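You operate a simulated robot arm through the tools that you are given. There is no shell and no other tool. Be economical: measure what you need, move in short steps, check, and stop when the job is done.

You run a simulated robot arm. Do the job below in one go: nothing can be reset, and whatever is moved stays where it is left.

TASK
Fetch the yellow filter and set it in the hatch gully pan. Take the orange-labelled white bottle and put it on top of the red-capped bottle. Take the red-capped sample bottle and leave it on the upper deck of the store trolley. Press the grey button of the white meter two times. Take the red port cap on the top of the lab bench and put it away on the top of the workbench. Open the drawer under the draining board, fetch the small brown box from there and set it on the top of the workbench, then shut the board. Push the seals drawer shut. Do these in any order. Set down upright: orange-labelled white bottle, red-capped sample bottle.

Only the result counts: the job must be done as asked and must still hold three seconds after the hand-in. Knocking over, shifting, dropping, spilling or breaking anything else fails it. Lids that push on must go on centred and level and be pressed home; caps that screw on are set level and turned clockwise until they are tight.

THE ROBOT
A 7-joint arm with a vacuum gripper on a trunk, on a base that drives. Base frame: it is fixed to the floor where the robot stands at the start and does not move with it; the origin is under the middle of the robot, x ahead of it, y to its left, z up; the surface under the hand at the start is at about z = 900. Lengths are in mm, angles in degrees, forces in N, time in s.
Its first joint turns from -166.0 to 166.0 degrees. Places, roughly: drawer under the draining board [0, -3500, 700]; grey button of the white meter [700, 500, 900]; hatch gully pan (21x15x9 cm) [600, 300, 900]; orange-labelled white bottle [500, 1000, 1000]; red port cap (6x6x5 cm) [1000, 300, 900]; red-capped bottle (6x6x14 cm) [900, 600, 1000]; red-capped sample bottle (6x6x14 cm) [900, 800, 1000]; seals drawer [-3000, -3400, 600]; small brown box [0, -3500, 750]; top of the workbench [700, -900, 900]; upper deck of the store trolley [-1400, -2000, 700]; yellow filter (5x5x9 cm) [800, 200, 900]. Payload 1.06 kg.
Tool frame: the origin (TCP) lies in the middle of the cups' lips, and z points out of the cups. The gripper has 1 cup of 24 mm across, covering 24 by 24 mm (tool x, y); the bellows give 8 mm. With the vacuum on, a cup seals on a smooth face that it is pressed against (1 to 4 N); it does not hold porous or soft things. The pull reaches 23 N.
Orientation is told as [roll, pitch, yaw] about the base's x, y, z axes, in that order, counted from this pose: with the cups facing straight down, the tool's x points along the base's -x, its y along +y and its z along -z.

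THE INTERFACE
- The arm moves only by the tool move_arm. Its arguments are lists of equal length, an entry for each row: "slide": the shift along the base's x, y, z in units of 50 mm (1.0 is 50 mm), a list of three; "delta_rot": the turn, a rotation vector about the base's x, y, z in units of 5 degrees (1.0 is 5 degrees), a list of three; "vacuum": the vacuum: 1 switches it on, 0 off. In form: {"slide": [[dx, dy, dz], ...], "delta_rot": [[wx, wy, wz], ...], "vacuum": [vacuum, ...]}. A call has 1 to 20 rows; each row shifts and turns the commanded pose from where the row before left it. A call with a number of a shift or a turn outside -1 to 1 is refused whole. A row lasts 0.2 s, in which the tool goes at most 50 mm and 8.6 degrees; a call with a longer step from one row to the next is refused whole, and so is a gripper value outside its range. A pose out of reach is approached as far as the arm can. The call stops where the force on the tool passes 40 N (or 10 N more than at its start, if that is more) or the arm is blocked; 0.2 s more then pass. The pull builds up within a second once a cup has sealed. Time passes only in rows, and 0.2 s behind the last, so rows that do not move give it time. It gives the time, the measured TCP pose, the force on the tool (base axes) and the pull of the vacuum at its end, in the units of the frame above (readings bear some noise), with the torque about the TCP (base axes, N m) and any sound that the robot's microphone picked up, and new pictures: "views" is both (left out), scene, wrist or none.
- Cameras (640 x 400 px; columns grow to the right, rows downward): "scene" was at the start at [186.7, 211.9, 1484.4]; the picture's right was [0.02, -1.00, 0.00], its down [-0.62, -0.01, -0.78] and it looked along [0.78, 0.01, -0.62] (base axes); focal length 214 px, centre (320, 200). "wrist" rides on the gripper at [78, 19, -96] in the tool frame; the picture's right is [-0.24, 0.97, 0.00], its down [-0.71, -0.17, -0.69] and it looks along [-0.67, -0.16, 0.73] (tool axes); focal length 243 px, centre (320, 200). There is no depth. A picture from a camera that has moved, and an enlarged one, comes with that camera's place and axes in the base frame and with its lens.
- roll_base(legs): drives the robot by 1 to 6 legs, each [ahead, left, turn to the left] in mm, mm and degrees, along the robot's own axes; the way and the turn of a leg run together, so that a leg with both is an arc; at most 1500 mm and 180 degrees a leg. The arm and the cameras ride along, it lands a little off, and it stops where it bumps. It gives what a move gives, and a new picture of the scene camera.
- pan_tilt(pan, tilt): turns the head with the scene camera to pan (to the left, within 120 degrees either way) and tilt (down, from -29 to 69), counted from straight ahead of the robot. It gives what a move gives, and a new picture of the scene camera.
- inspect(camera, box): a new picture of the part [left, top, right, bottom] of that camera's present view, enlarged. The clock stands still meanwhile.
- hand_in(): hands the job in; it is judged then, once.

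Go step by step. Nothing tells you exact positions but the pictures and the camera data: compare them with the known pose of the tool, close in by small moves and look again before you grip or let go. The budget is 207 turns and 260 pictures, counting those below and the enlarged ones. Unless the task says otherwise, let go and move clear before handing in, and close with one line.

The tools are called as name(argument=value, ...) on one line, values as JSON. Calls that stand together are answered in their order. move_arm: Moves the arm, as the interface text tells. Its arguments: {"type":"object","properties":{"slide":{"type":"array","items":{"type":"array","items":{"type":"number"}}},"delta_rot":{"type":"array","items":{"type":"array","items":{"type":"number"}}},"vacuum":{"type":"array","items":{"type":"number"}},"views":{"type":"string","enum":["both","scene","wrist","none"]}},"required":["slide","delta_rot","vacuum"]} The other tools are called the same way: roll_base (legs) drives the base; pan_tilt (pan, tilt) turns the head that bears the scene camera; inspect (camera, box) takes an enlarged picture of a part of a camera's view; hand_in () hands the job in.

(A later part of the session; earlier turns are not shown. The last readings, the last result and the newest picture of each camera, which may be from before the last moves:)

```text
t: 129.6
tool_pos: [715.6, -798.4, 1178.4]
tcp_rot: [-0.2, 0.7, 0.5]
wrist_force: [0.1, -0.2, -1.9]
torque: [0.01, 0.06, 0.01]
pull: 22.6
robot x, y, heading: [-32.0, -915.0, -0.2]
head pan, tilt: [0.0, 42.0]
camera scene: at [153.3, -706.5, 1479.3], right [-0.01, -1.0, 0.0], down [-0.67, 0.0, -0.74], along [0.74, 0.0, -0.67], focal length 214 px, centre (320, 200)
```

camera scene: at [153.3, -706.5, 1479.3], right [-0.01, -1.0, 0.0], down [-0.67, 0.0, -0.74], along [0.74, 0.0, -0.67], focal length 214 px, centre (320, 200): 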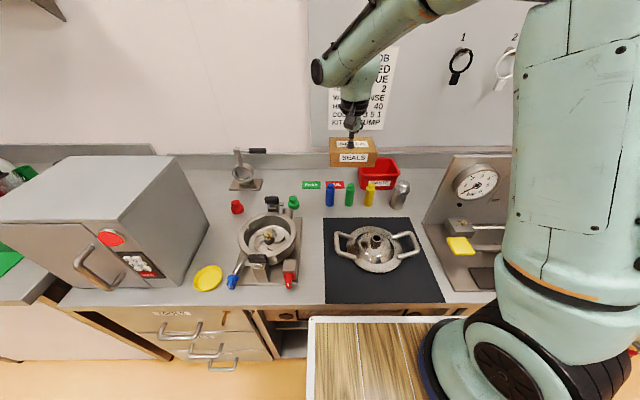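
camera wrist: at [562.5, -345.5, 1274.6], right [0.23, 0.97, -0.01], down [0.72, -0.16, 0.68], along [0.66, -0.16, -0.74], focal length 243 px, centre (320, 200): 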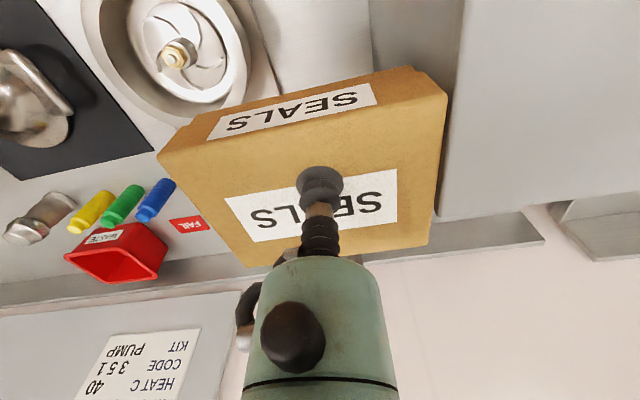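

Now I bring the box back over the gap from this side.

move_arm(slide=[[-0.15, 0.87, 0], [-0.15, 0.87, 0], [-0.15, 0.87, 0], [-0.15, 0.87, 0], [-0.15, 0.87, 0], [-0.15, 0.87, 0], [-0.15, 0.87, 0], [-0.15, 0.87, 0], [-0.15, 0.87, 0], [-0.15, 0.83, 0], [0, 0, -0.9], [0, 0, -0.9], [0, 0, -0.9], [0, 0, 0]], delta_rot=[[0, 0, 0], [0, 0, 0], [0, 0, 0], [0, 0, 0], [0, 0, 0], [0, 0, 0], [0, 0, 0], [0, 0, 0], [0.04, -0.12, -0.1], [0, 0, 0], [0, 0, 0], [0, 0, 0], [0, 0, 0], [0, 0, 0]], vacuum=[1, 1, 1, 1, 1, 1, 1, 1, 1, 1, 1, 1, 1, 1])

```text
t: 132.6
tool_pos: [640.0, -363.5, 1044.6]
tcp_rot: [-0.1, 0.1, 0.1]
wrist_force: [-1.3, 0.0, -2.0]
torque: [0.01, 0.06, 0.0]
pull: 22.5
robot x, y, heading: [-33.6, -916.4, -0.4]
head pan, tilt: [0.0, 42.0]
camera scene: at [153.2, -706.5, 1479.3], right [-0.01, -1.0, 0.0], down [-0.67, 0.0, -0.74], along [0.74, 0.0, -0.67], focal length 214 px, centre (320, 200)
camera wrist: at [563.7, -343.6, 1140.3], right [0.24, 0.97, 0.0], down [0.71, -0.17, 0.68], along [0.66, -0.16, -0.73], focal length 243 px, centre (320, 200)
```

scene: 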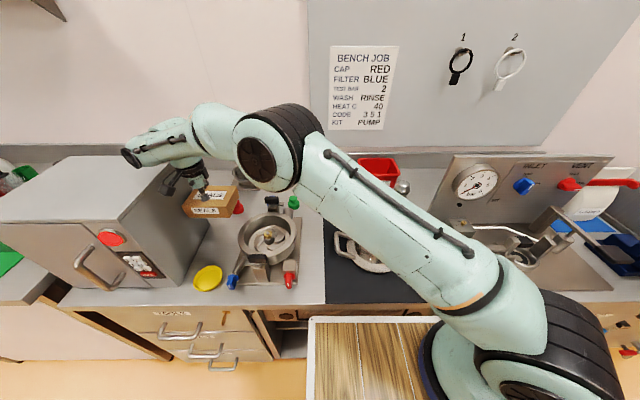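
wrist: 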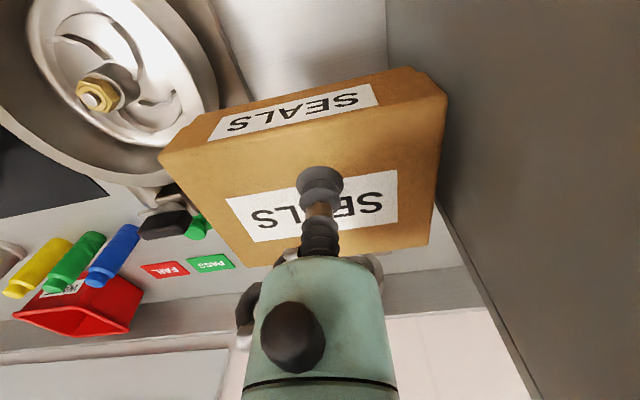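

The housing should now clear the oven edge. I'll go down in careful steps.

move_arm(slide=[[0, 0, -0.3], [0, 0, -0.3], [0, 0, -0.3], [0, 0, -0.3], [0, 0, 0]], delta_rot=[[0, 0, 0], [0, 0, 0], [0, 0, 0], [0, 0, 0], [0, 0, 0]], vacuum=[1, 1, 1, 1, 1], views="scene")

```text
t: 133.8
tool_pos: [639.9, -365.1, 982.9]
tcp_rot: [-0.1, 0.1, 0.0]
wrist_force: [0.4, 0.2, -0.6]
torque: [-0.01, 0.01, -0.01]
pull: 23.1
robot x, y, heading: [-29.9, -913.2, -0.1]
head pan, tilt: [0.0, 42.0]
camera scene: at [153.2, -706.4, 1479.3], right [-0.01, -1.0, 0.0], down [-0.67, 0.0, -0.74], along [0.74, 0.0, -0.67], focal length 214 px, centre (320, 200)
```

scene: 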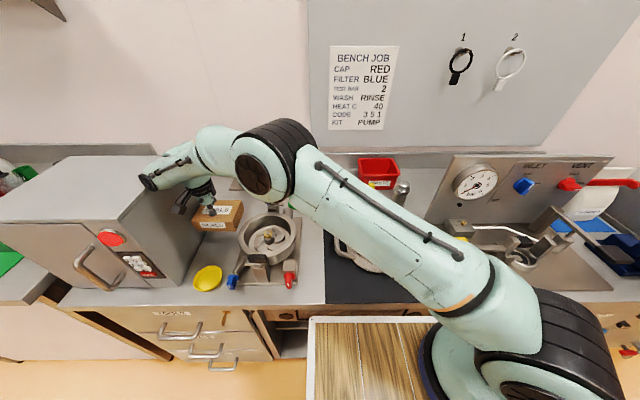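

Still free, no contact force. Continuing down.

move_arm(slide=[[0, 0, -0.3], [0, 0, -0.3], [0, 0, -0.3], [0, 0, 0]], delta_rot=[[0, 0, 0], [0, 0, 0], [0, 0, 0], [0, 0, 0]], vacuum=[1, 1, 1, 1], views="wrist")

```text
t: 134.8
tool_pos: [641.1, -364.4, 938.9]
tcp_rot: [0.0, 0.1, 0.0]
wrist_force: [0.5, 0.3, -1.7]
torque: [0.01, 0.04, 0.01]
pull: 23.3
robot x, y, heading: [-32.8, -913.9, -0.3]
head pan, tilt: [0.0, 42.0]
camera wrist: at [563.5, -345.5, 1033.0], right [0.24, 0.97, 0.0], down [0.71, -0.17, 0.68], along [0.66, -0.16, -0.73], focal length 243 px, centre (320, 200)
```

wrist: 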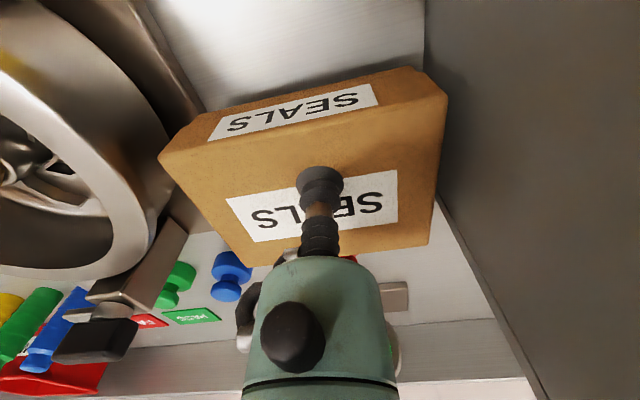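

The bowl side looks the tighter one, so I'll shift 5 mm left and go on down.

move_arm(slide=[[0, 0.1, 0], [0, 0, -0.2], [0, 0, -0.1], [0, 0, -0.1], [0, 0, 0]], delta_rot=[[0, 0, 0], [0, 0, 0], [0, 0, 0], [0, 0, 0], [0, 0, 0]], vacuum=[1, 1, 1, 1, 1], views="wrist")

```text
t: 136.0
tool_pos: [641.4, -360.0, 917.1]
tcp_rot: [-0.1, 0.1, 0.0]
wrist_force: [-0.5, -0.2, -2.3]
torque: [0.02, 0.05, -0.02]
pull: 22.8
robot x, y, heading: [-31.5, -913.6, -0.1]
head pan, tilt: [0.0, 42.0]
camera wrist: at [564.3, -341.4, 1012.7], right [0.24, 0.97, 0.0], down [0.71, -0.17, 0.68], along [0.66, -0.16, -0.73], focal length 243 px, centre (320, 200)
```

wrist: 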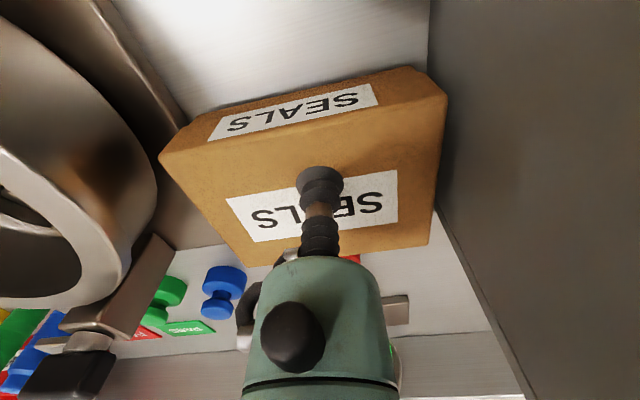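

A few mm more left for equal gaps, then down to contact.

move_arm(slide=[[0, 0.06, 0], [0, 0, -0.1], [0, 0, -0.1], [0, 0, -0.06], [0, 0, 0]], delta_rot=[[0, 0, 0], [0, 0, 0], [0, 0, 0], [0, 0, 0], [0, 0, 0]], vacuum=[1, 1, 1, 1, 1], views="none")

```text
t: 137.2
tool_pos: [642.0, -357.9, 906.0]
tcp_rot: [0.0, 0.0, 0.0]
wrist_force: [7.1, 2.1, 16.8]
torque: [-0.04, 0.04, 0.06]
pull: 22.7
robot x, y, heading: [-30.0, -916.7, -0.2]
head pan, tilt: [0.0, 42.0]
```

move_arm(slide=[[0, 0, 0.04]], delta_rot=[[0, 0, 0]], vacuum=[1], views="both")

inspect(camera="scene", box=[150, 170, 310, 290])

```text
t: 137.6
tool_pos: [641.2, -359.5, 906.4]
tcp_rot: [-0.1, 0.2, 0.0]
wrist_force: [-0.3, 1.5, 3.3]
torque: [0.02, 0.02, 0.0]
pull: 23.0
robot x, y, heading: [-33.3, -917.9, -0.1]
head pan, tilt: [0.0, 42.0]
camera scene: at [153.0, -707.4, 1479.5], right [-0.01, -1.0, 0.0], down [-0.67, 0.0, -0.74], along [0.74, 0.0, -0.67], focal length 214 px, centre (320, 200)
camera wrist: at [563.8, -339.0, 1001.9], right [0.24, 0.97, 0.0], down [0.71, -0.17, 0.68], along [0.66, -0.16, -0.73], focal length 243 px, centre (320, 200)
```

scene: 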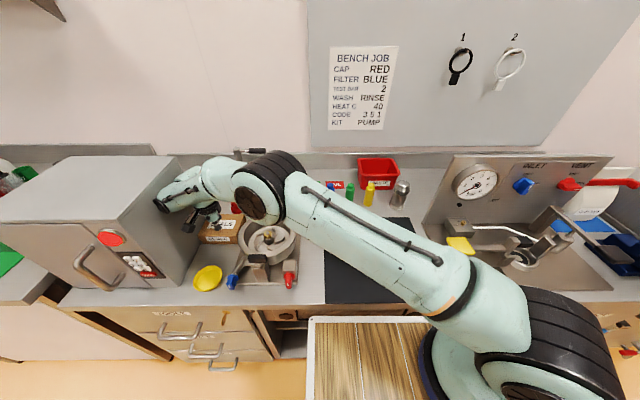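
wrist: 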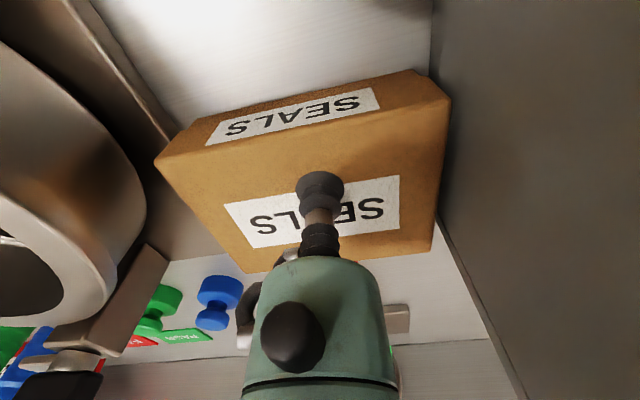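

```text
3.33 times, centred on (230, 230) of scene
camera zoom: at [153.0, -707.4, 1479.5], right [-0.01, -1.0, 0.0], down [-0.67, 0.0, -0.74], along [0.74, 0.0, -0.67], focal length 715 px, centre (620, 100)
```

zoom: 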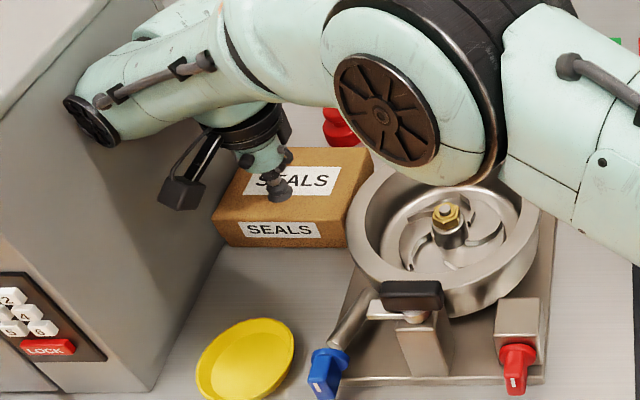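

The box looks level and clear of the pump's plate. I'll release it and rise.

move_arm(slide=[[0, 0, 0], [0, 0, 0], [0, 0, 0], [0, 0, 0.2], [0, 0, 0.6], [0, 0, 0.8], [0, 0, 0.8], [0, 0, 0.8], [0, 0, 0.8], [0, 0, 0.8], [0, 0, 0.8], [0.1, -0.8, 0.3], [0.1, -0.8, 0.3], [0.1, -0.8, 0.3]], delta_rot=[[0, 0, 0], [0, 0, 0], [0, 0, 0], [0, 0, 0], [0, 0, 0], [0, 0, 0], [0, 0, 0], [0, 0, 0], [0, 0, 0], [0, 0, 0], [0, 0, 0], [0, 0, 0], [0, 0, 0], [0, 0, 0]], vacuum=[0, 0, 0, 0, 0, 0, 0, 0, 0, 0, 0, 0, 0, 0], views="both")

inspect(camera="scene", box=[150, 170, 310, 290])

```text
t: 140.6
tool_pos: [656.4, -476.4, 1230.6]
tcp_rot: [-0.2, 0.1, -0.1]
wrist_force: [-0.1, 0.7, -0.3]
torque: [-0.01, 0.01, -0.01]
pull: 0.0
robot x, y, heading: [-30.6, -915.1, -0.6]
head pan, tilt: [0.0, 42.0]
camera scene: at [153.3, -705.7, 1479.2], right [-0.01, -1.0, 0.0], down [-0.67, 0.0, -0.74], along [0.74, 0.0, -0.67], focal length 214 px, centre (320, 200)
camera wrist: at [578.7, -456.9, 1326.3], right [0.23, 0.97, 0.0], down [0.71, -0.17, 0.68], along [0.66, -0.16, -0.73], focal length 243 px, centre (320, 200)
```

scene: 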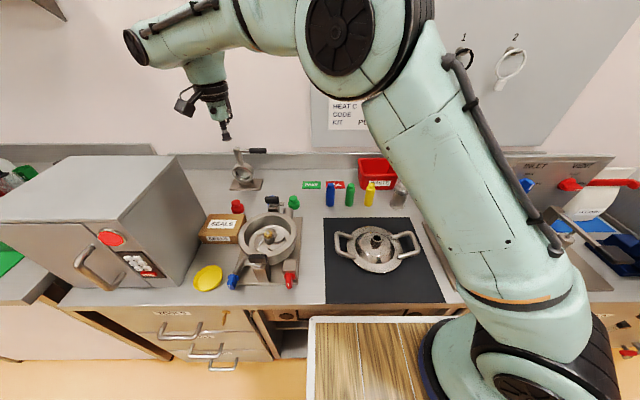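
wrist: 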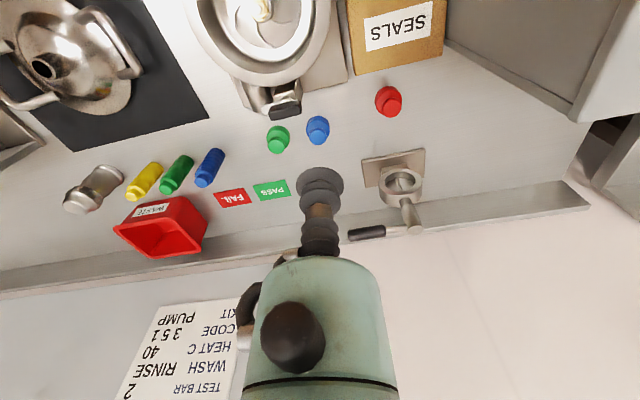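

```text
3.33 times, centred on (230, 230) of scene
camera zoom: at [153.3, -705.7, 1479.2], right [-0.01, -1.0, 0.0], down [-0.67, 0.0, -0.74], along [0.74, 0.0, -0.67], focal length 715 px, centre (620, 100)
```

zoom: 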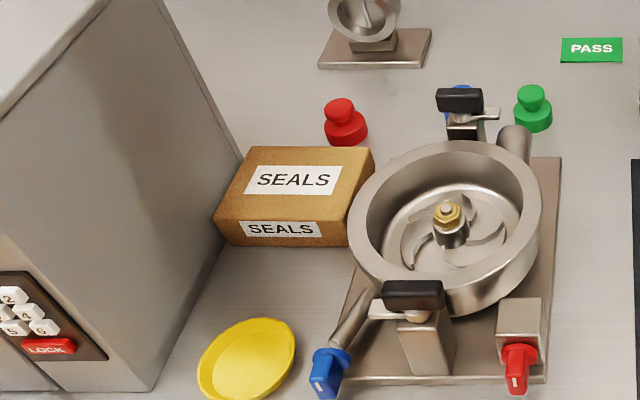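

The box sits flat on the workbench. Next come the bottles on the lab bench. I'll retract and drive left.

move_arm(slide=[[-0.4, -0.75, 0.05], [-0.4, -0.75, 0.05], [-0.4, -0.75, 0.05], [-0.4, -0.75, 0.05], [-0.4, -0.75, 0.05], [-0.4, -0.75, 0.05], [-0.4, -0.75, 0.05]], delta_rot=[[0, 0, 0], [0, 0, 0], [0, 0, 0], [0, 0, 0], [0, 0, 0], [0, 0, 0], [0, 0, 0]], vacuum=[0, 0, 0, 0, 0, 0, 0], views="none")

roll_base(legs=[[-150, 0, 0.6], [0, 1400, 0]])

pan_tilt(pan=15, tilt=38)

```text
t: 142.2
tool_pos: [518.7, -738.1, 1248.6]
tcp_rot: [-0.2, 0.1, 0.0]
wrist_force: [0.4, -0.1, 0.1]
torque: [-0.02, 0.0, 0.0]
pull: 0.1
robot x, y, heading: [-30.9, -918.1, -0.3]
head pan, tilt: [0.0, 42.0]
```

```text
t: 150.2
tool_pos: [365.9, 669.3, 1248.2]
tcp_rot: [-0.1, 0.1, 0.0]
wrist_force: [-0.3, -0.6, -0.1]
torque: [0.01, 0.0, 0.0]
pull: 0.1
robot x, y, heading: [-184.8, 490.6, -0.4]
head pan, tilt: [0.0, 42.0]
camera scene: at [0.8, 701.0, 1479.3], right [-0.01, -1.0, 0.0], down [-0.67, 0.0, -0.74], along [0.74, 0.0, -0.67], focal length 214 px, centre (320, 200)
```

scene: 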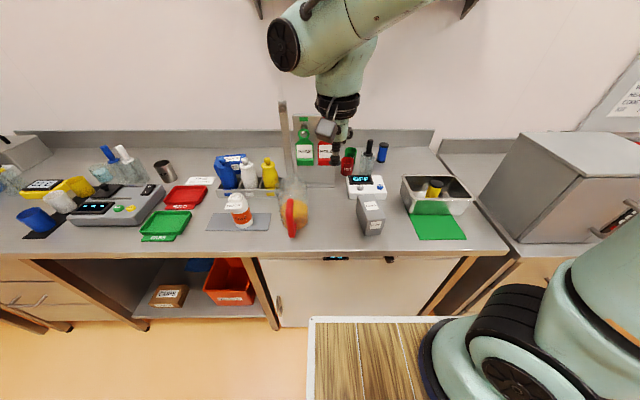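

```text
t: 151.0
tool_pos: [365.3, 668.2, 1248.6]
tcp_rot: [-0.2, 0.1, 0.0]
wrist_force: [0.2, 0.0, -0.1]
torque: [0.0, 0.0, 0.02]
pull: 0.0
robot x, y, heading: [-186.3, 492.5, -0.2]
head pan, tilt: [15.0, 38.0]
camera scene: at [0.6, 723.3, 1485.2], right [0.25, -0.97, 0.0], down [-0.6, -0.16, -0.79], along [0.76, 0.2, -0.62], focal length 214 px, centre (320, 200)
```

scene: 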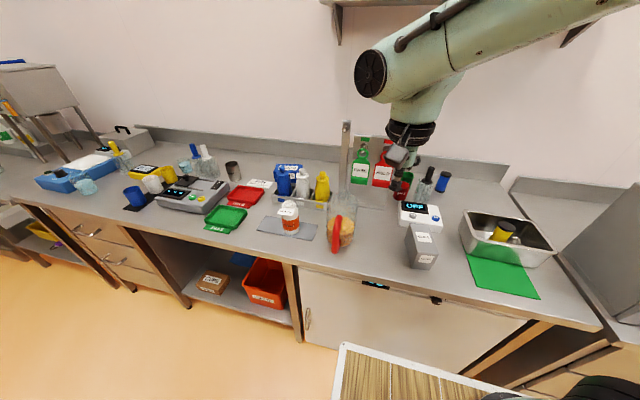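

I'll enlarge the tag-board region and the orange-labelled bottle.

inspect(camera="scene", box=[260, 130, 460, 260])

inspect(camera="wrist", box=[0, 0, 640, 400])

```text
3.08 times, centred on (360, 195) of scene
camera zoom: at [0.6, 723.3, 1485.2], right [0.25, -0.97, 0.0], down [-0.6, -0.16, -0.79], along [0.76, 0.2, -0.62], focal length 660 px, centre (197, 215)
```

zoom: 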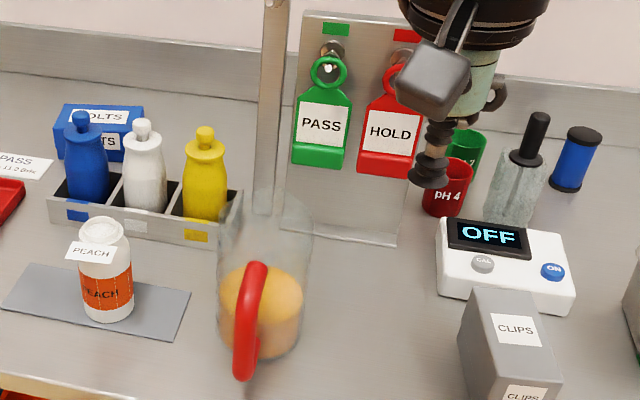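

```text
1.00 times, centred on (320, 200) of wrist (not enlarged: the box is as wide or as high as the picture)
camera zoom: at [288.4, 688.1, 1343.3], right [0.23, 0.97, 0.0], down [0.71, -0.17, 0.68], along [0.66, -0.16, -0.73], focal length 243 px, centre (320, 200)
```

zoom: 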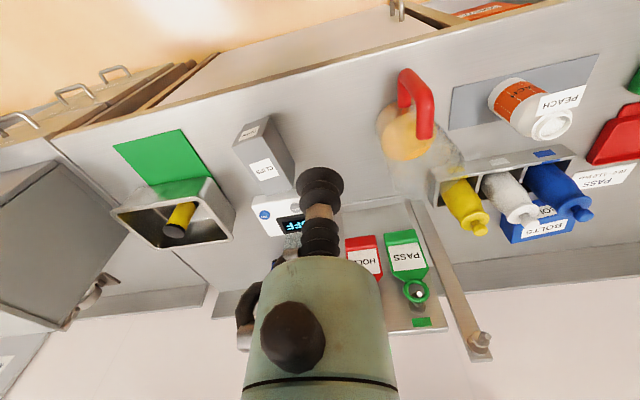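

The sample bottle must be hidden behind the tag board. I'll swing the wrist camera to the left to look behind it.

move_arm(slide=[[0.4, 0.8, 0], [0.4, 0.8, 0], [0.4, 0.8, 0], [0.4, 0.8, 0], [0.5, 0.7, 0], [0.5, 0.7, 0], [0.5, 0.7, 0], [0, 0, 0]], delta_rot=[[0, 0, 0], [0, 0, 0], [0, 0, 0], [0, 0, 0], [0, 0, 0], [0, 0, 0], [0, 0, 0], [0, 0, 0]], vacuum=[0, 0, 0, 0, 0, 0, 0, 0])

```text
t: 152.8
tool_pos: [520.2, 936.2, 1248.0]
tcp_rot: [-0.2, 0.1, 0.0]
wrist_force: [-0.3, -0.1, 0.8]
torque: [0.01, 0.01, 0.05]
pull: 0.0
robot x, y, heading: [-184.0, 490.9, -0.5]
head pan, tilt: [15.0, 38.0]
camera scene: at [0.5, 723.3, 1485.2], right [0.25, -0.97, 0.0], down [-0.6, -0.16, -0.79], along [0.76, 0.2, -0.62], focal length 214 px, centre (320, 200)
camera wrist: at [442.7, 955.6, 1343.9], right [0.23, 0.97, 0.0], down [0.71, -0.17, 0.68], along [0.66, -0.16, -0.73], focal length 243 px, centre (320, 200)
```

scene: 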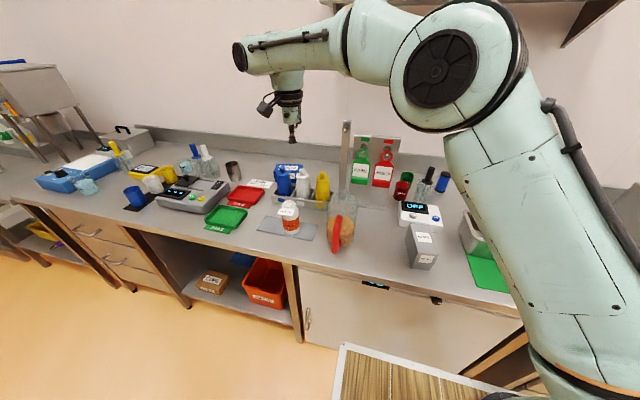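
wrist: 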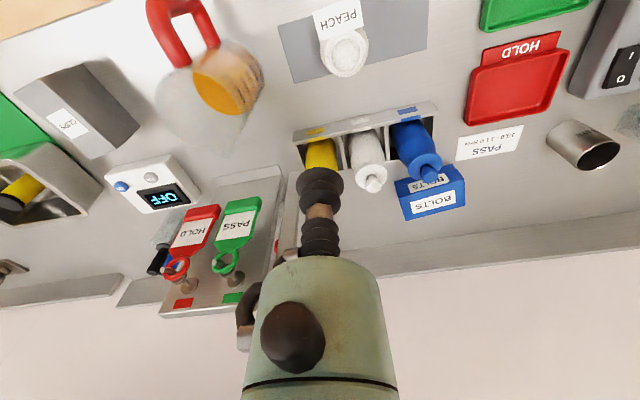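

I'll drive further left for a view past the board.

roll_base(legs=[[0, 420, 0.4]])

pan_tilt(pan=-15, tilt=35)

```text
t: 155.4
tool_pos: [514.2, 1369.5, 1248.6]
tcp_rot: [-0.2, 0.2, 0.8]
wrist_force: [0.4, 1.3, -0.3]
torque: [-0.03, -0.02, -0.02]
pull: 0.0
robot x, y, heading: [-183.8, 915.9, 0.4]
head pan, tilt: [15.0, 38.0]
camera scene: at [-3.0, 1151.0, 1485.2], right [0.27, -0.96, 0.0], down [-0.59, -0.16, -0.79], along [0.76, 0.21, -0.62], focal length 214 px, centre (320, 200)
```

scene: 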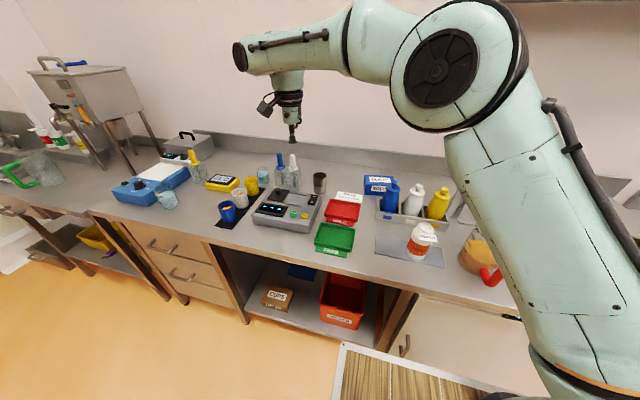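

```text
t: 156.4
tool_pos: [513.5, 1371.2, 1248.4]
tcp_rot: [-0.1, 0.2, 0.8]
wrist_force: [0.6, -0.1, -0.7]
torque: [0.0, 0.01, 0.04]
pull: 0.1
robot x, y, heading: [-186.2, 911.9, 0.6]
head pan, tilt: [-15.0, 35.0]
camera scene: at [-0.9, 1106.0, 1489.8], right [-0.25, -0.97, 0.0], down [-0.56, 0.14, -0.82], along [0.79, -0.2, -0.57], focal length 214 px, centre (320, 200)
```

scene: 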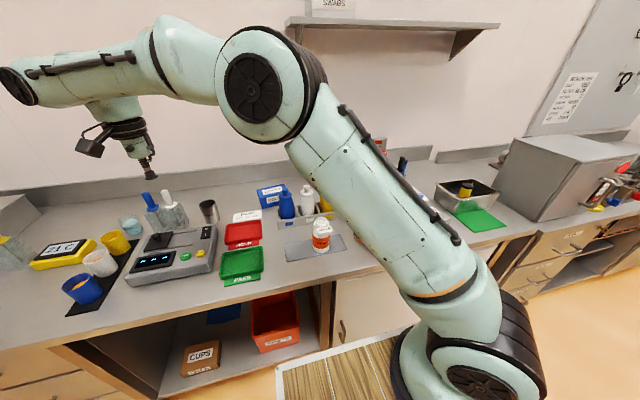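

I'll move the wrist camera to look at the area behind the board.

move_arm(slide=[[0.3, -0.88, -0.1], [0.3, -0.88, -0.1], [0.3, -0.88, -0.1], [0.3, -0.88, -0.1], [0.3, -0.88, -0.1], [0.3, -0.88, -0.1], [0.3, -0.88, -0.1], [0, 0, 0]], delta_rot=[[0, 0, 0], [0, 0, 0], [0, 0, 0], [0, 0, 0], [0, 0, 0], [0, 0, 0], [0, 0, 0], [0, 0, 0]], vacuum=[0, 0, 0, 0, 0, 0, 0, 0])

```text
t: 158.2
tool_pos: [621.8, 1063.0, 1217.0]
tcp_rot: [-0.1, 0.1, 0.8]
wrist_force: [0.3, -1.0, -0.1]
torque: [0.04, 0.0, 0.03]
pull: 0.0
robot x, y, heading: [-187.7, 911.3, 0.5]
head pan, tilt: [-15.0, 35.0]
camera scene: at [-1.0, 1105.9, 1489.8], right [-0.25, -0.97, 0.0], down [-0.56, 0.14, -0.82], along [0.79, -0.21, -0.57], focal length 214 px, centre (320, 200)
camera wrist: at [543.8, 1080.5, 1311.7], right [0.22, 0.97, 0.0], down [0.71, -0.16, 0.68], along [0.67, -0.15, -0.73], focal length 243 px, centre (320, 200)
```

scene: 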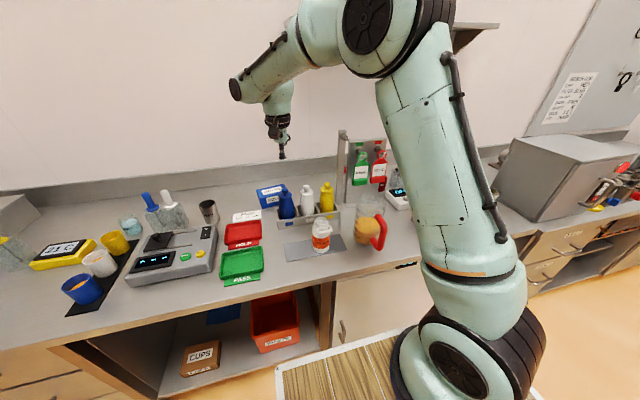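
wrist: 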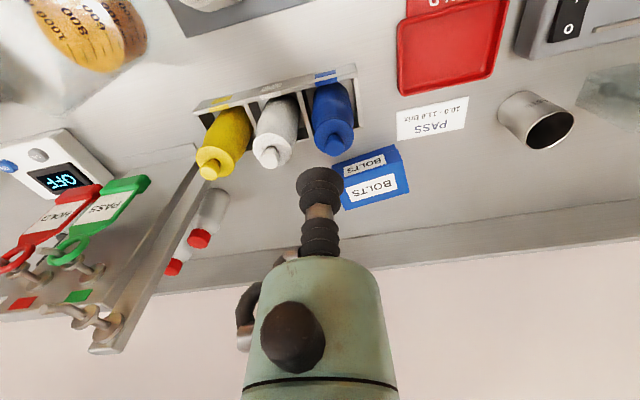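

Two red-capped bottles are behind the board. I'll zoom in.

inspect(camera="wrist", box=[120, 130, 300, 300])

inspect(camera="scene", box=[270, 120, 410, 260])

```text
2.35 times, centred on (210, 215) of wrist
camera zoom: at [543.8, 1080.5, 1311.7], right [0.22, 0.97, 0.0], down [0.71, -0.16, 0.68], along [0.67, -0.15, -0.73], focal length 571 px, centre (579, 165)
```

zoom: 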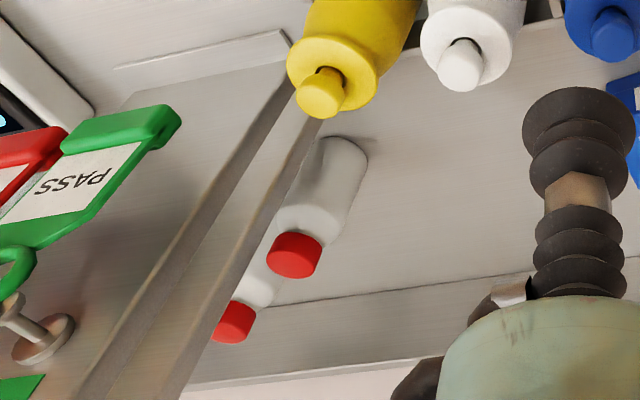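

```text
2.86 times, centred on (340, 190) of scene
camera zoom: at [-1.0, 1105.9, 1489.8], right [-0.25, -0.97, 0.0], down [-0.56, 0.14, -0.82], along [0.79, -0.21, -0.57], focal length 613 px, centre (263, 229)
```

zoom: 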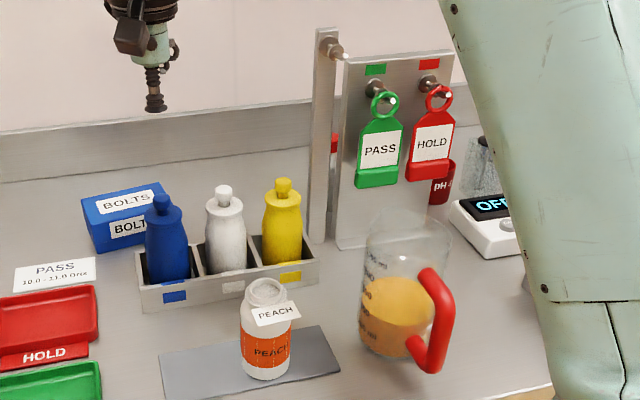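

Bottle A, the sample bottle, is near (837, 794) behind the post. B, the red-capped bottle, is near (910, 650). First the orange-labelled bottle, so I'll move above it.

move_arm(slide=[[-0.6, -0.5, 0], [-0.6, -0.5, 0], [-0.6, -0.5, 0], [-0.34, -0.4, -0.6], [0, 0, -0.3], [0, 0, 0]], delta_rot=[[0, 0, 0], [0, 0, 0], [0, 0, 0], [0, 0, 0], [0, 0, 0], [0, 0, 0]], vacuum=[0, 0, 0, 0, 0, 0])

```text
t: 159.6
tool_pos: [512.1, 967.5, 1169.2]
tcp_rot: [-0.1, 0.1, 0.7]
wrist_force: [0.1, -0.3, 0.6]
torque: [-0.01, 0.0, -0.03]
pull: 0.0
robot x, y, heading: [-182.3, 915.3, 0.5]
head pan, tilt: [-15.0, 35.0]
camera scene: at [-1.0, 1105.8, 1489.8], right [-0.25, -0.97, 0.0], down [-0.56, 0.14, -0.82], along [0.79, -0.21, -0.57], focal length 214 px, centre (320, 200)
camera wrist: at [434.9, 985.3, 1264.9], right [0.22, 0.97, 0.0], down [0.71, -0.16, 0.68], along [0.67, -0.15, -0.73], focal length 243 px, centre (320, 200)
```

scene: 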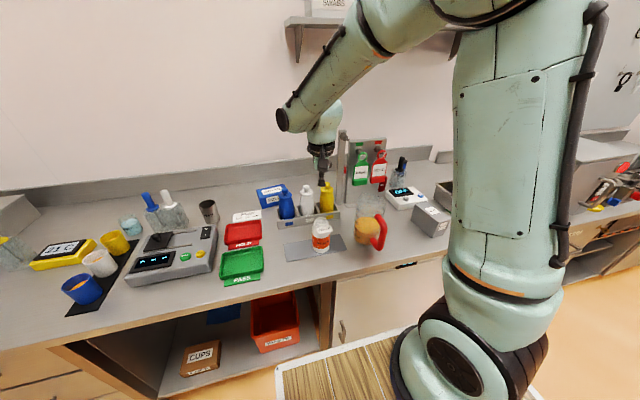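
wrist: 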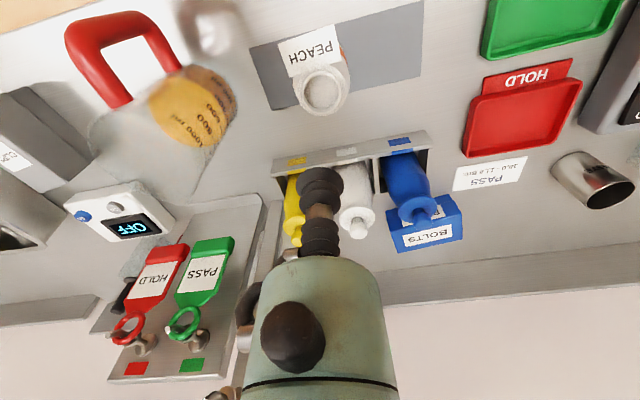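

inspect(camera="wrist", box=[260, 20, 400, 130])

inspect(camera="scene", box=[280, 190, 380, 270])

```text
3.64 times, centred on (330, 75) of wrist
camera zoom: at [434.9, 985.3, 1264.9], right [0.22, 0.97, 0.0], down [0.71, -0.16, 0.68], along [0.67, -0.15, -0.73], focal length 882 px, centre (284, 654)
```

zoom: 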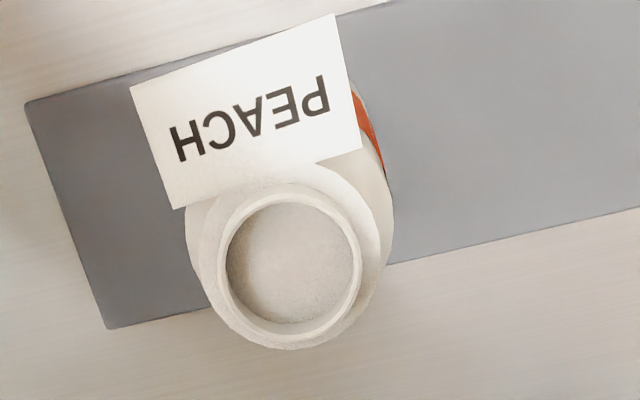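

```text
5.00 times, centred on (330, 230) of scene
camera zoom: at [-1.0, 1105.8, 1489.8], right [-0.25, -0.97, 0.0], down [-0.56, 0.14, -0.82], along [0.79, -0.21, -0.57], focal length 1072 px, centre (270, 50)
```

zoom: 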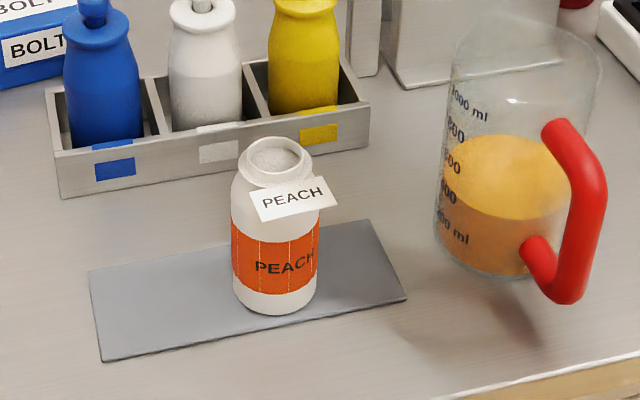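

The bottle's top is a recessed disc at about (514.6, 968, 1030). I'll try the cup on it gently.

move_arm(slide=[[0.05, 0.02, -0.8], [0, 0, -0.8], [0, 0, -0.8], [0, 0, -0.2], [0, 0, 0]], delta_rot=[[0, 0, 0], [0, 0, 0], [0, 0, 0], [0, 0, 0], [0, 0, 0]], vacuum=[1, 1, 1, 1, 1], views="wrist")

```text
t: 160.8
tool_pos: [512.6, 971.8, 1038.9]
tcp_rot: [-0.1, 0.1, 0.8]
wrist_force: [0.3, 0.5, -1.4]
torque: [-0.02, 0.02, 0.01]
pull: 0.1
robot x, y, heading: [-185.4, 915.7, 0.4]
head pan, tilt: [-15.0, 35.0]
camera wrist: at [435.3, 988.8, 1135.0], right [0.22, 0.97, 0.0], down [0.71, -0.16, 0.68], along [0.67, -0.15, -0.73], focal length 243 px, centre (320, 200)
```

wrist: 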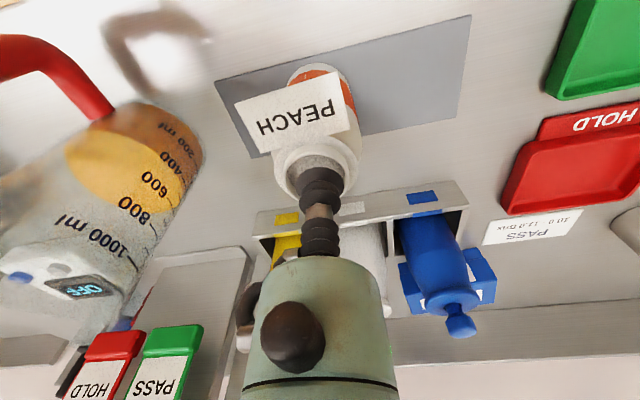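

inspect(camera="wrist", box=[250, 60, 390, 230])

```text
2.35 times, centred on (320, 145) of wrist
camera zoom: at [435.3, 988.8, 1135.0], right [0.22, 0.97, 0.0], down [0.71, -0.16, 0.68], along [0.67, -0.15, -0.73], focal length 571 px, centre (320, 329)
```

zoom: 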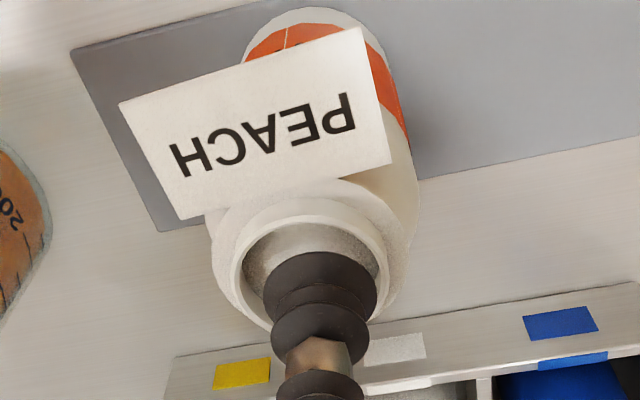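

The cup is inside the rim. I'll shift 2 mm and lower slowly.

move_arm(slide=[[0, -0.04, -0.06], [0, 0, -0.06], [0, 0, -0.06], [0, 0, 0], [0, 0, 0]], delta_rot=[[0, 0, 0], [0, 0, 0], [0, 0, 0], [0, 0, 0], [0, 0, 0]], vacuum=[1, 1, 1, 1, 1], views="none")

```text
t: 162.0
tool_pos: [514.6, 967.6, 1030.1]
tcp_rot: [-0.1, 0.0, 0.8]
wrist_force: [0.4, 0.5, -0.7]
torque: [-0.01, 0.02, 0.0]
pull: 23.3
robot x, y, heading: [-184.1, 913.6, 0.4]
head pan, tilt: [-15.0, 35.0]
```

Sealed at z ≈ 1030. I'll lift slowly and check.

move_arm(slide=[[0, 0, 0.1], [0, 0, 0.2], [0, 0, 0.4], [0, 0, 0.6], [0, 0, 0.8], [0, 0, 0.8], [0, 0, 0.8], [0, 0, 0.8], [0, 0, 0.8], [0, 0, 0]], delta_rot=[[0, 0, 0], [0, 0, 0], [0, 0, 0], [0, 0, 0], [0, 0, 0], [0, 0, 0], [0, 0, 0], [0, 0, 0], [0, 0, 0], [0, 0, 0]], vacuum=[1, 1, 1, 1, 1, 1, 1, 1, 1, 1])

```text
t: 164.2
tool_pos: [512.1, 965.6, 1294.8]
tcp_rot: [0.0, 0.1, 0.9]
wrist_force: [-0.7, -0.2, -2.4]
torque: [0.03, 0.06, 0.0]
pull: 22.4
robot x, y, heading: [-183.3, 917.9, 0.4]
head pan, tilt: [-15.0, 35.0]
camera scene: at [-0.8, 1105.8, 1489.8], right [-0.25, -0.97, 0.0], down [-0.56, 0.14, -0.82], along [0.79, -0.21, -0.57], focal length 214 px, centre (320, 200)
camera wrist: at [435.3, 983.9, 1390.1], right [0.22, 0.97, 0.0], down [0.71, -0.16, 0.68], along [0.67, -0.15, -0.73], focal length 243 px, centre (320, 200)
```

scene: 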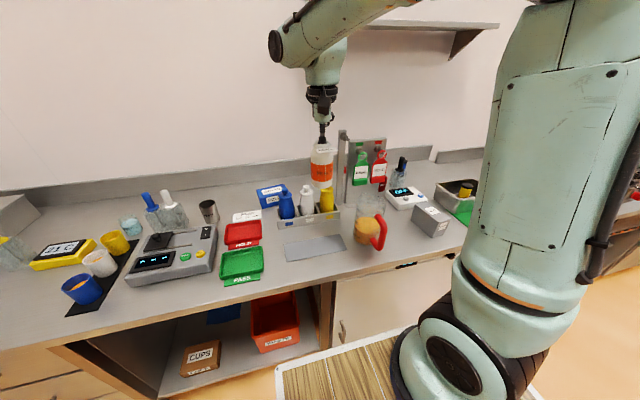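
wrist: 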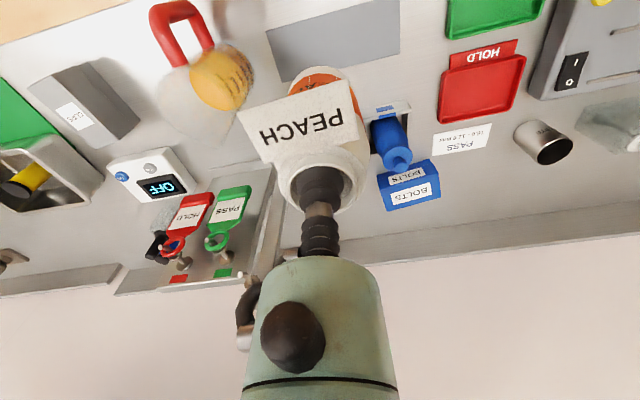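

The orange bottle hangs well, about 2.4 N. I'll drive right and ahead to see and reach the red-capped bottle from the board's right side.

roll_base(legs=[[0, -600, -0.4], [170, 0, 0]])

pan_tilt(pan=10, tilt=30)

```text
t: 168.6
tool_pos: [690.2, 364.8, 1294.9]
tcp_rot: [-0.1, 0.2, -0.2]
wrist_force: [0.5, -0.6, -3.1]
torque: [-0.01, -0.01, -0.02]
pull: 22.3
robot x, y, heading: [-7.5, 323.0, -0.2]
head pan, tilt: [-15.0, 35.0]
camera scene: at [177.8, 512.4, 1489.8], right [-0.27, -0.96, 0.0], down [-0.55, 0.15, -0.82], along [0.79, -0.22, -0.57], focal length 214 px, centre (320, 200)
```

scene: 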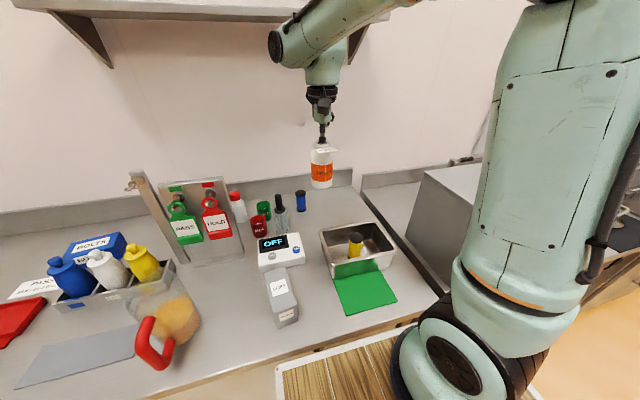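

```text
t: 169.5
tool_pos: [689.6, 364.5, 1294.1]
tcp_rot: [-0.2, 0.1, -0.1]
wrist_force: [-0.1, -0.8, -1.9]
torque: [0.0, 0.02, 0.01]
pull: 22.4
robot x, y, heading: [-10.3, 326.0, -0.3]
head pan, tilt: [10.0, 30.0]
camera scene: at [182.0, 550.8, 1497.6], right [0.17, -0.99, 0.0], down [-0.49, -0.08, -0.87], along [0.85, 0.14, -0.5], focal length 214 px, centre (320, 200)
```

scene: 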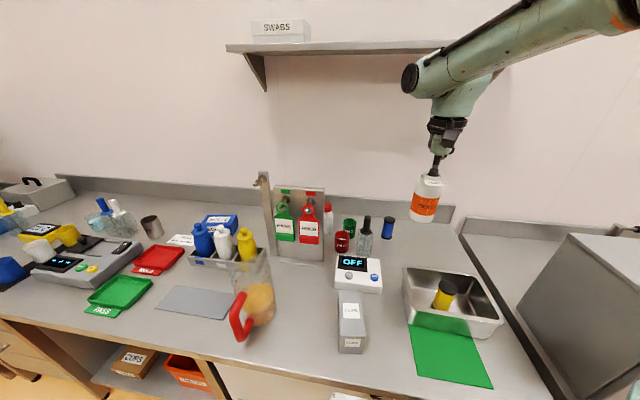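

inspect(camera="scene", box=[250, 160, 410, 270])

inspect(camera="wrist", box=[0, 0, 640, 400])

```text
3.64 times, centred on (330, 215) of scene
camera zoom: at [182.0, 550.8, 1497.6], right [0.17, -0.99, 0.0], down [-0.49, -0.08, -0.87], along [0.85, 0.14, -0.5], focal length 780 px, centre (284, 146)
```

zoom: 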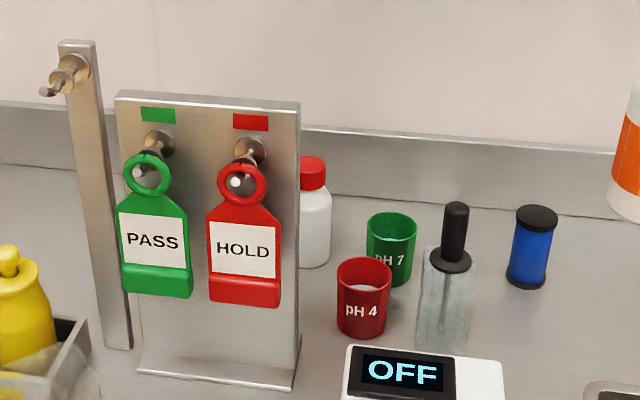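

```text
1.00 times, centred on (320, 200) of wrist (not enlarged: the box is as wide or as high as the picture)
camera zoom: at [612.0, 383.9, 1389.7], right [0.24, 0.97, 0.0], down [0.71, -0.17, 0.68], along [0.66, -0.16, -0.73], focal length 243 px, centre (320, 200)
```

zoom: 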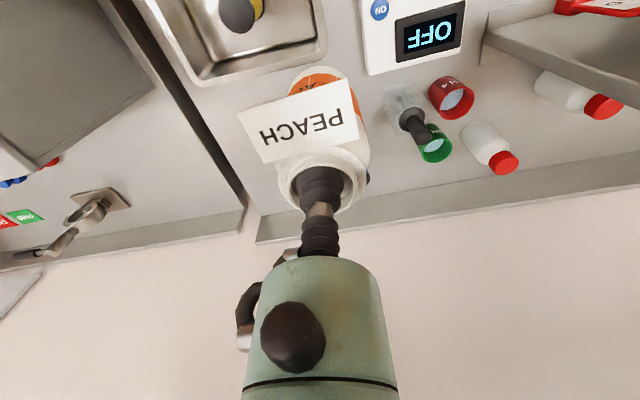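

Triangulated: red-capped bottle B at about (943, 652), sample bottle A at about (860, 772). I'll drive left to bring B within reach.

roll_base(legs=[[0, 220, 0.2]])

```text
t: 171.2
tool_pos: [689.4, 587.8, 1294.5]
tcp_rot: [0.0, 0.1, 0.1]
wrist_force: [-0.2, 0.0, -2.4]
torque: [0.0, -0.01, 0.01]
pull: 22.5
robot x, y, heading: [-11.3, 547.0, -0.2]
head pan, tilt: [10.0, 30.0]
camera scene: at [181.7, 771.5, 1497.6], right [0.17, -0.98, 0.0], down [-0.49, -0.09, -0.87], along [0.85, 0.15, -0.5], focal length 214 px, centre (320, 200)
```

scene: 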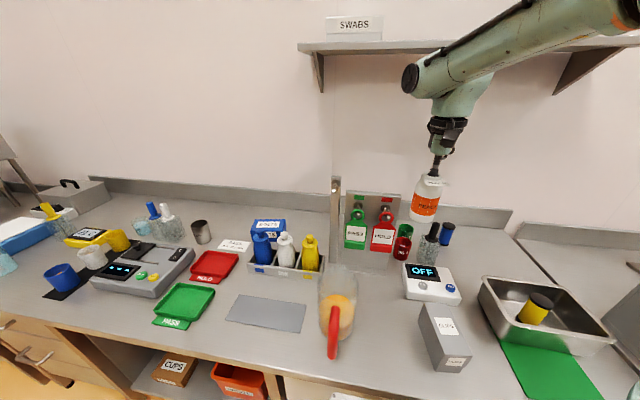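

I'll go forward to the right of the board, then look with the wrist camera.

move_arm(slide=[[0, -0.6, 0], [0.9, 0, 0], [0.9, 0, 0], [0.9, 0, 0], [0.9, 0, 0], [0.6, 0, 0], [0, 0, 0]], delta_rot=[[0, 0, 0], [0, 0, 0], [0, 0, 0], [0, 0, 0], [0, 0, 0], [0, 0, 0], [0, 0, 0]], vacuum=[1, 1, 1, 1, 1, 1, 1])

```text
t: 172.8
tool_pos: [901.0, 558.9, 1295.3]
tcp_rot: [-0.3, 0.0, 0.2]
wrist_force: [-0.1, 0.1, -1.3]
torque: [0.01, 0.03, -0.01]
pull: 23.0
robot x, y, heading: [-7.1, 547.8, -0.1]
head pan, tilt: [10.0, 30.0]
camera scene: at [181.6, 771.4, 1497.6], right [0.17, -0.98, 0.0], down [-0.49, -0.09, -0.87], along [0.85, 0.15, -0.5], focal length 214 px, centre (320, 200)
camera wrist: at [823.1, 577.7, 1390.4], right [0.23, 0.97, 0.0], down [0.71, -0.17, 0.68], along [0.67, -0.16, -0.73], focal length 243 px, centre (320, 200)
```

scene: 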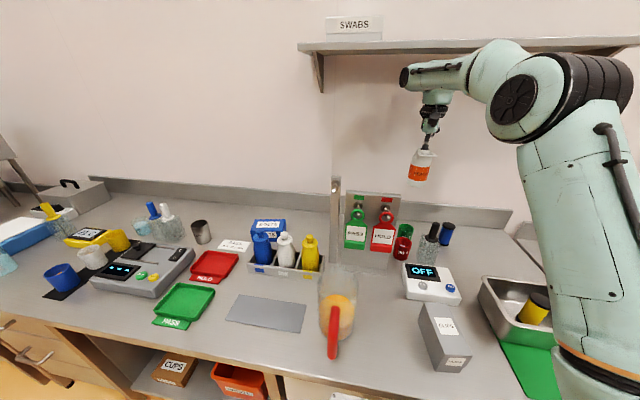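
wrist: 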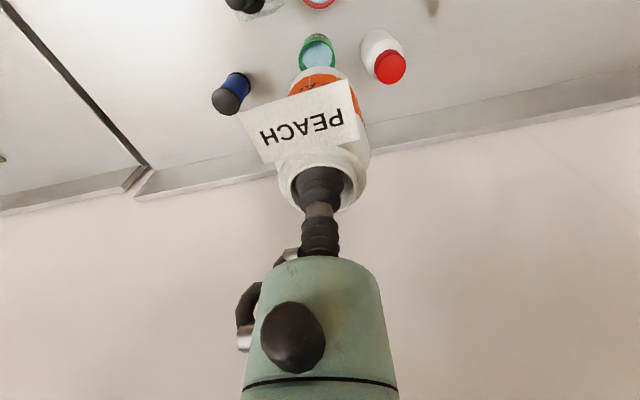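

inspect(camera="wrist", box=[340, 10, 440, 110])

```text
4.00 times, centred on (390, 60) of wrist
camera zoom: at [823.1, 577.7, 1390.4], right [0.23, 0.97, 0.0], down [0.71, -0.17, 0.68], along [0.67, -0.16, -0.73], focal length 970 px, centre (40, 760)
```

zoom: 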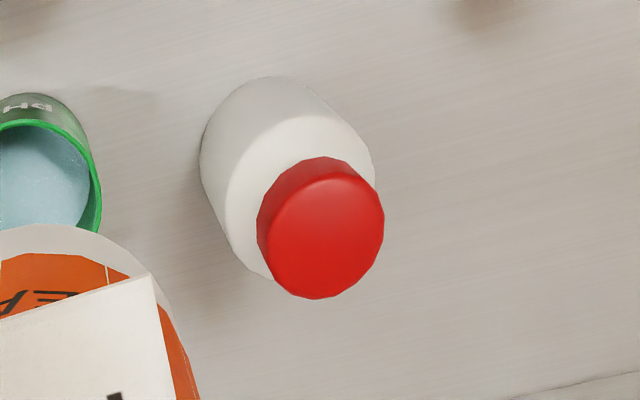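

B's axis is at about (939, 650). I'll move above it.

move_arm(slide=[[0.25, 0.6, 0], [0.25, 0.6, 0], [0.26, 0.62, 0], [0, 0, 0], [0, 0, 0]], delta_rot=[[0, 0, 0], [0, 0, 0], [0, 0, 0], [0, 0, 0], [0, 0, 0]], vacuum=[1, 1, 1, 1, 1], views="wrist")

inspect(camera="wrist", box=[260, 0, 400, 120])

```text
t: 173.9
tool_pos: [939.9, 649.3, 1294.9]
tcp_rot: [-0.2, 0.1, 0.2]
wrist_force: [0.0, -0.5, -3.4]
torque: [-0.01, 0.02, -0.02]
pull: 23.3
robot x, y, heading: [-11.3, 547.0, -0.3]
head pan, tilt: [10.0, 30.0]
camera wrist: at [862.7, 668.8, 1390.5], right [0.23, 0.97, 0.0], down [0.71, -0.17, 0.68], along [0.66, -0.16, -0.73], focal length 243 px, centre (320, 200)
```

wrist: 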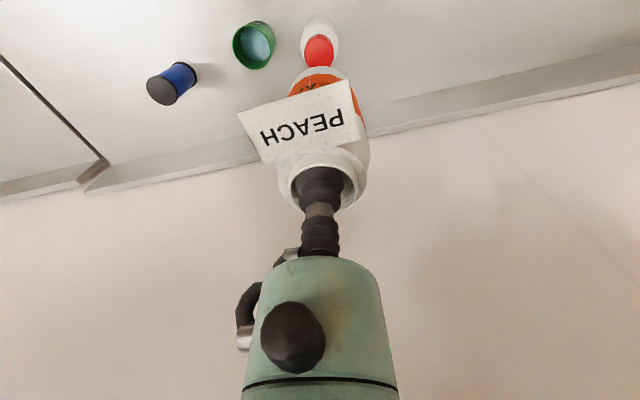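

```text
3.33 times, centred on (330, 60) of wrist
camera zoom: at [862.7, 668.8, 1390.5], right [0.23, 0.97, 0.0], down [0.71, -0.17, 0.68], along [0.66, -0.16, -0.73], focal length 809 px, centre (287, 667)
```

zoom: 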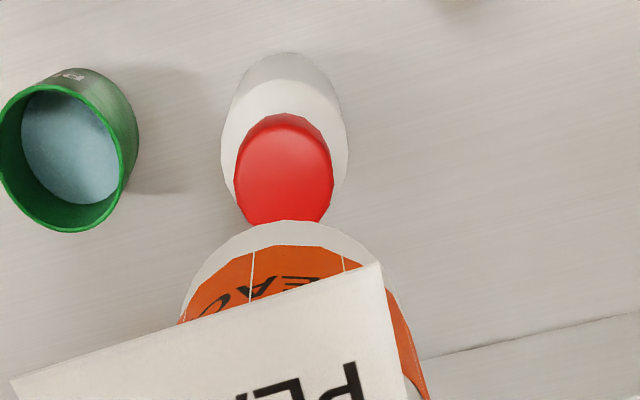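

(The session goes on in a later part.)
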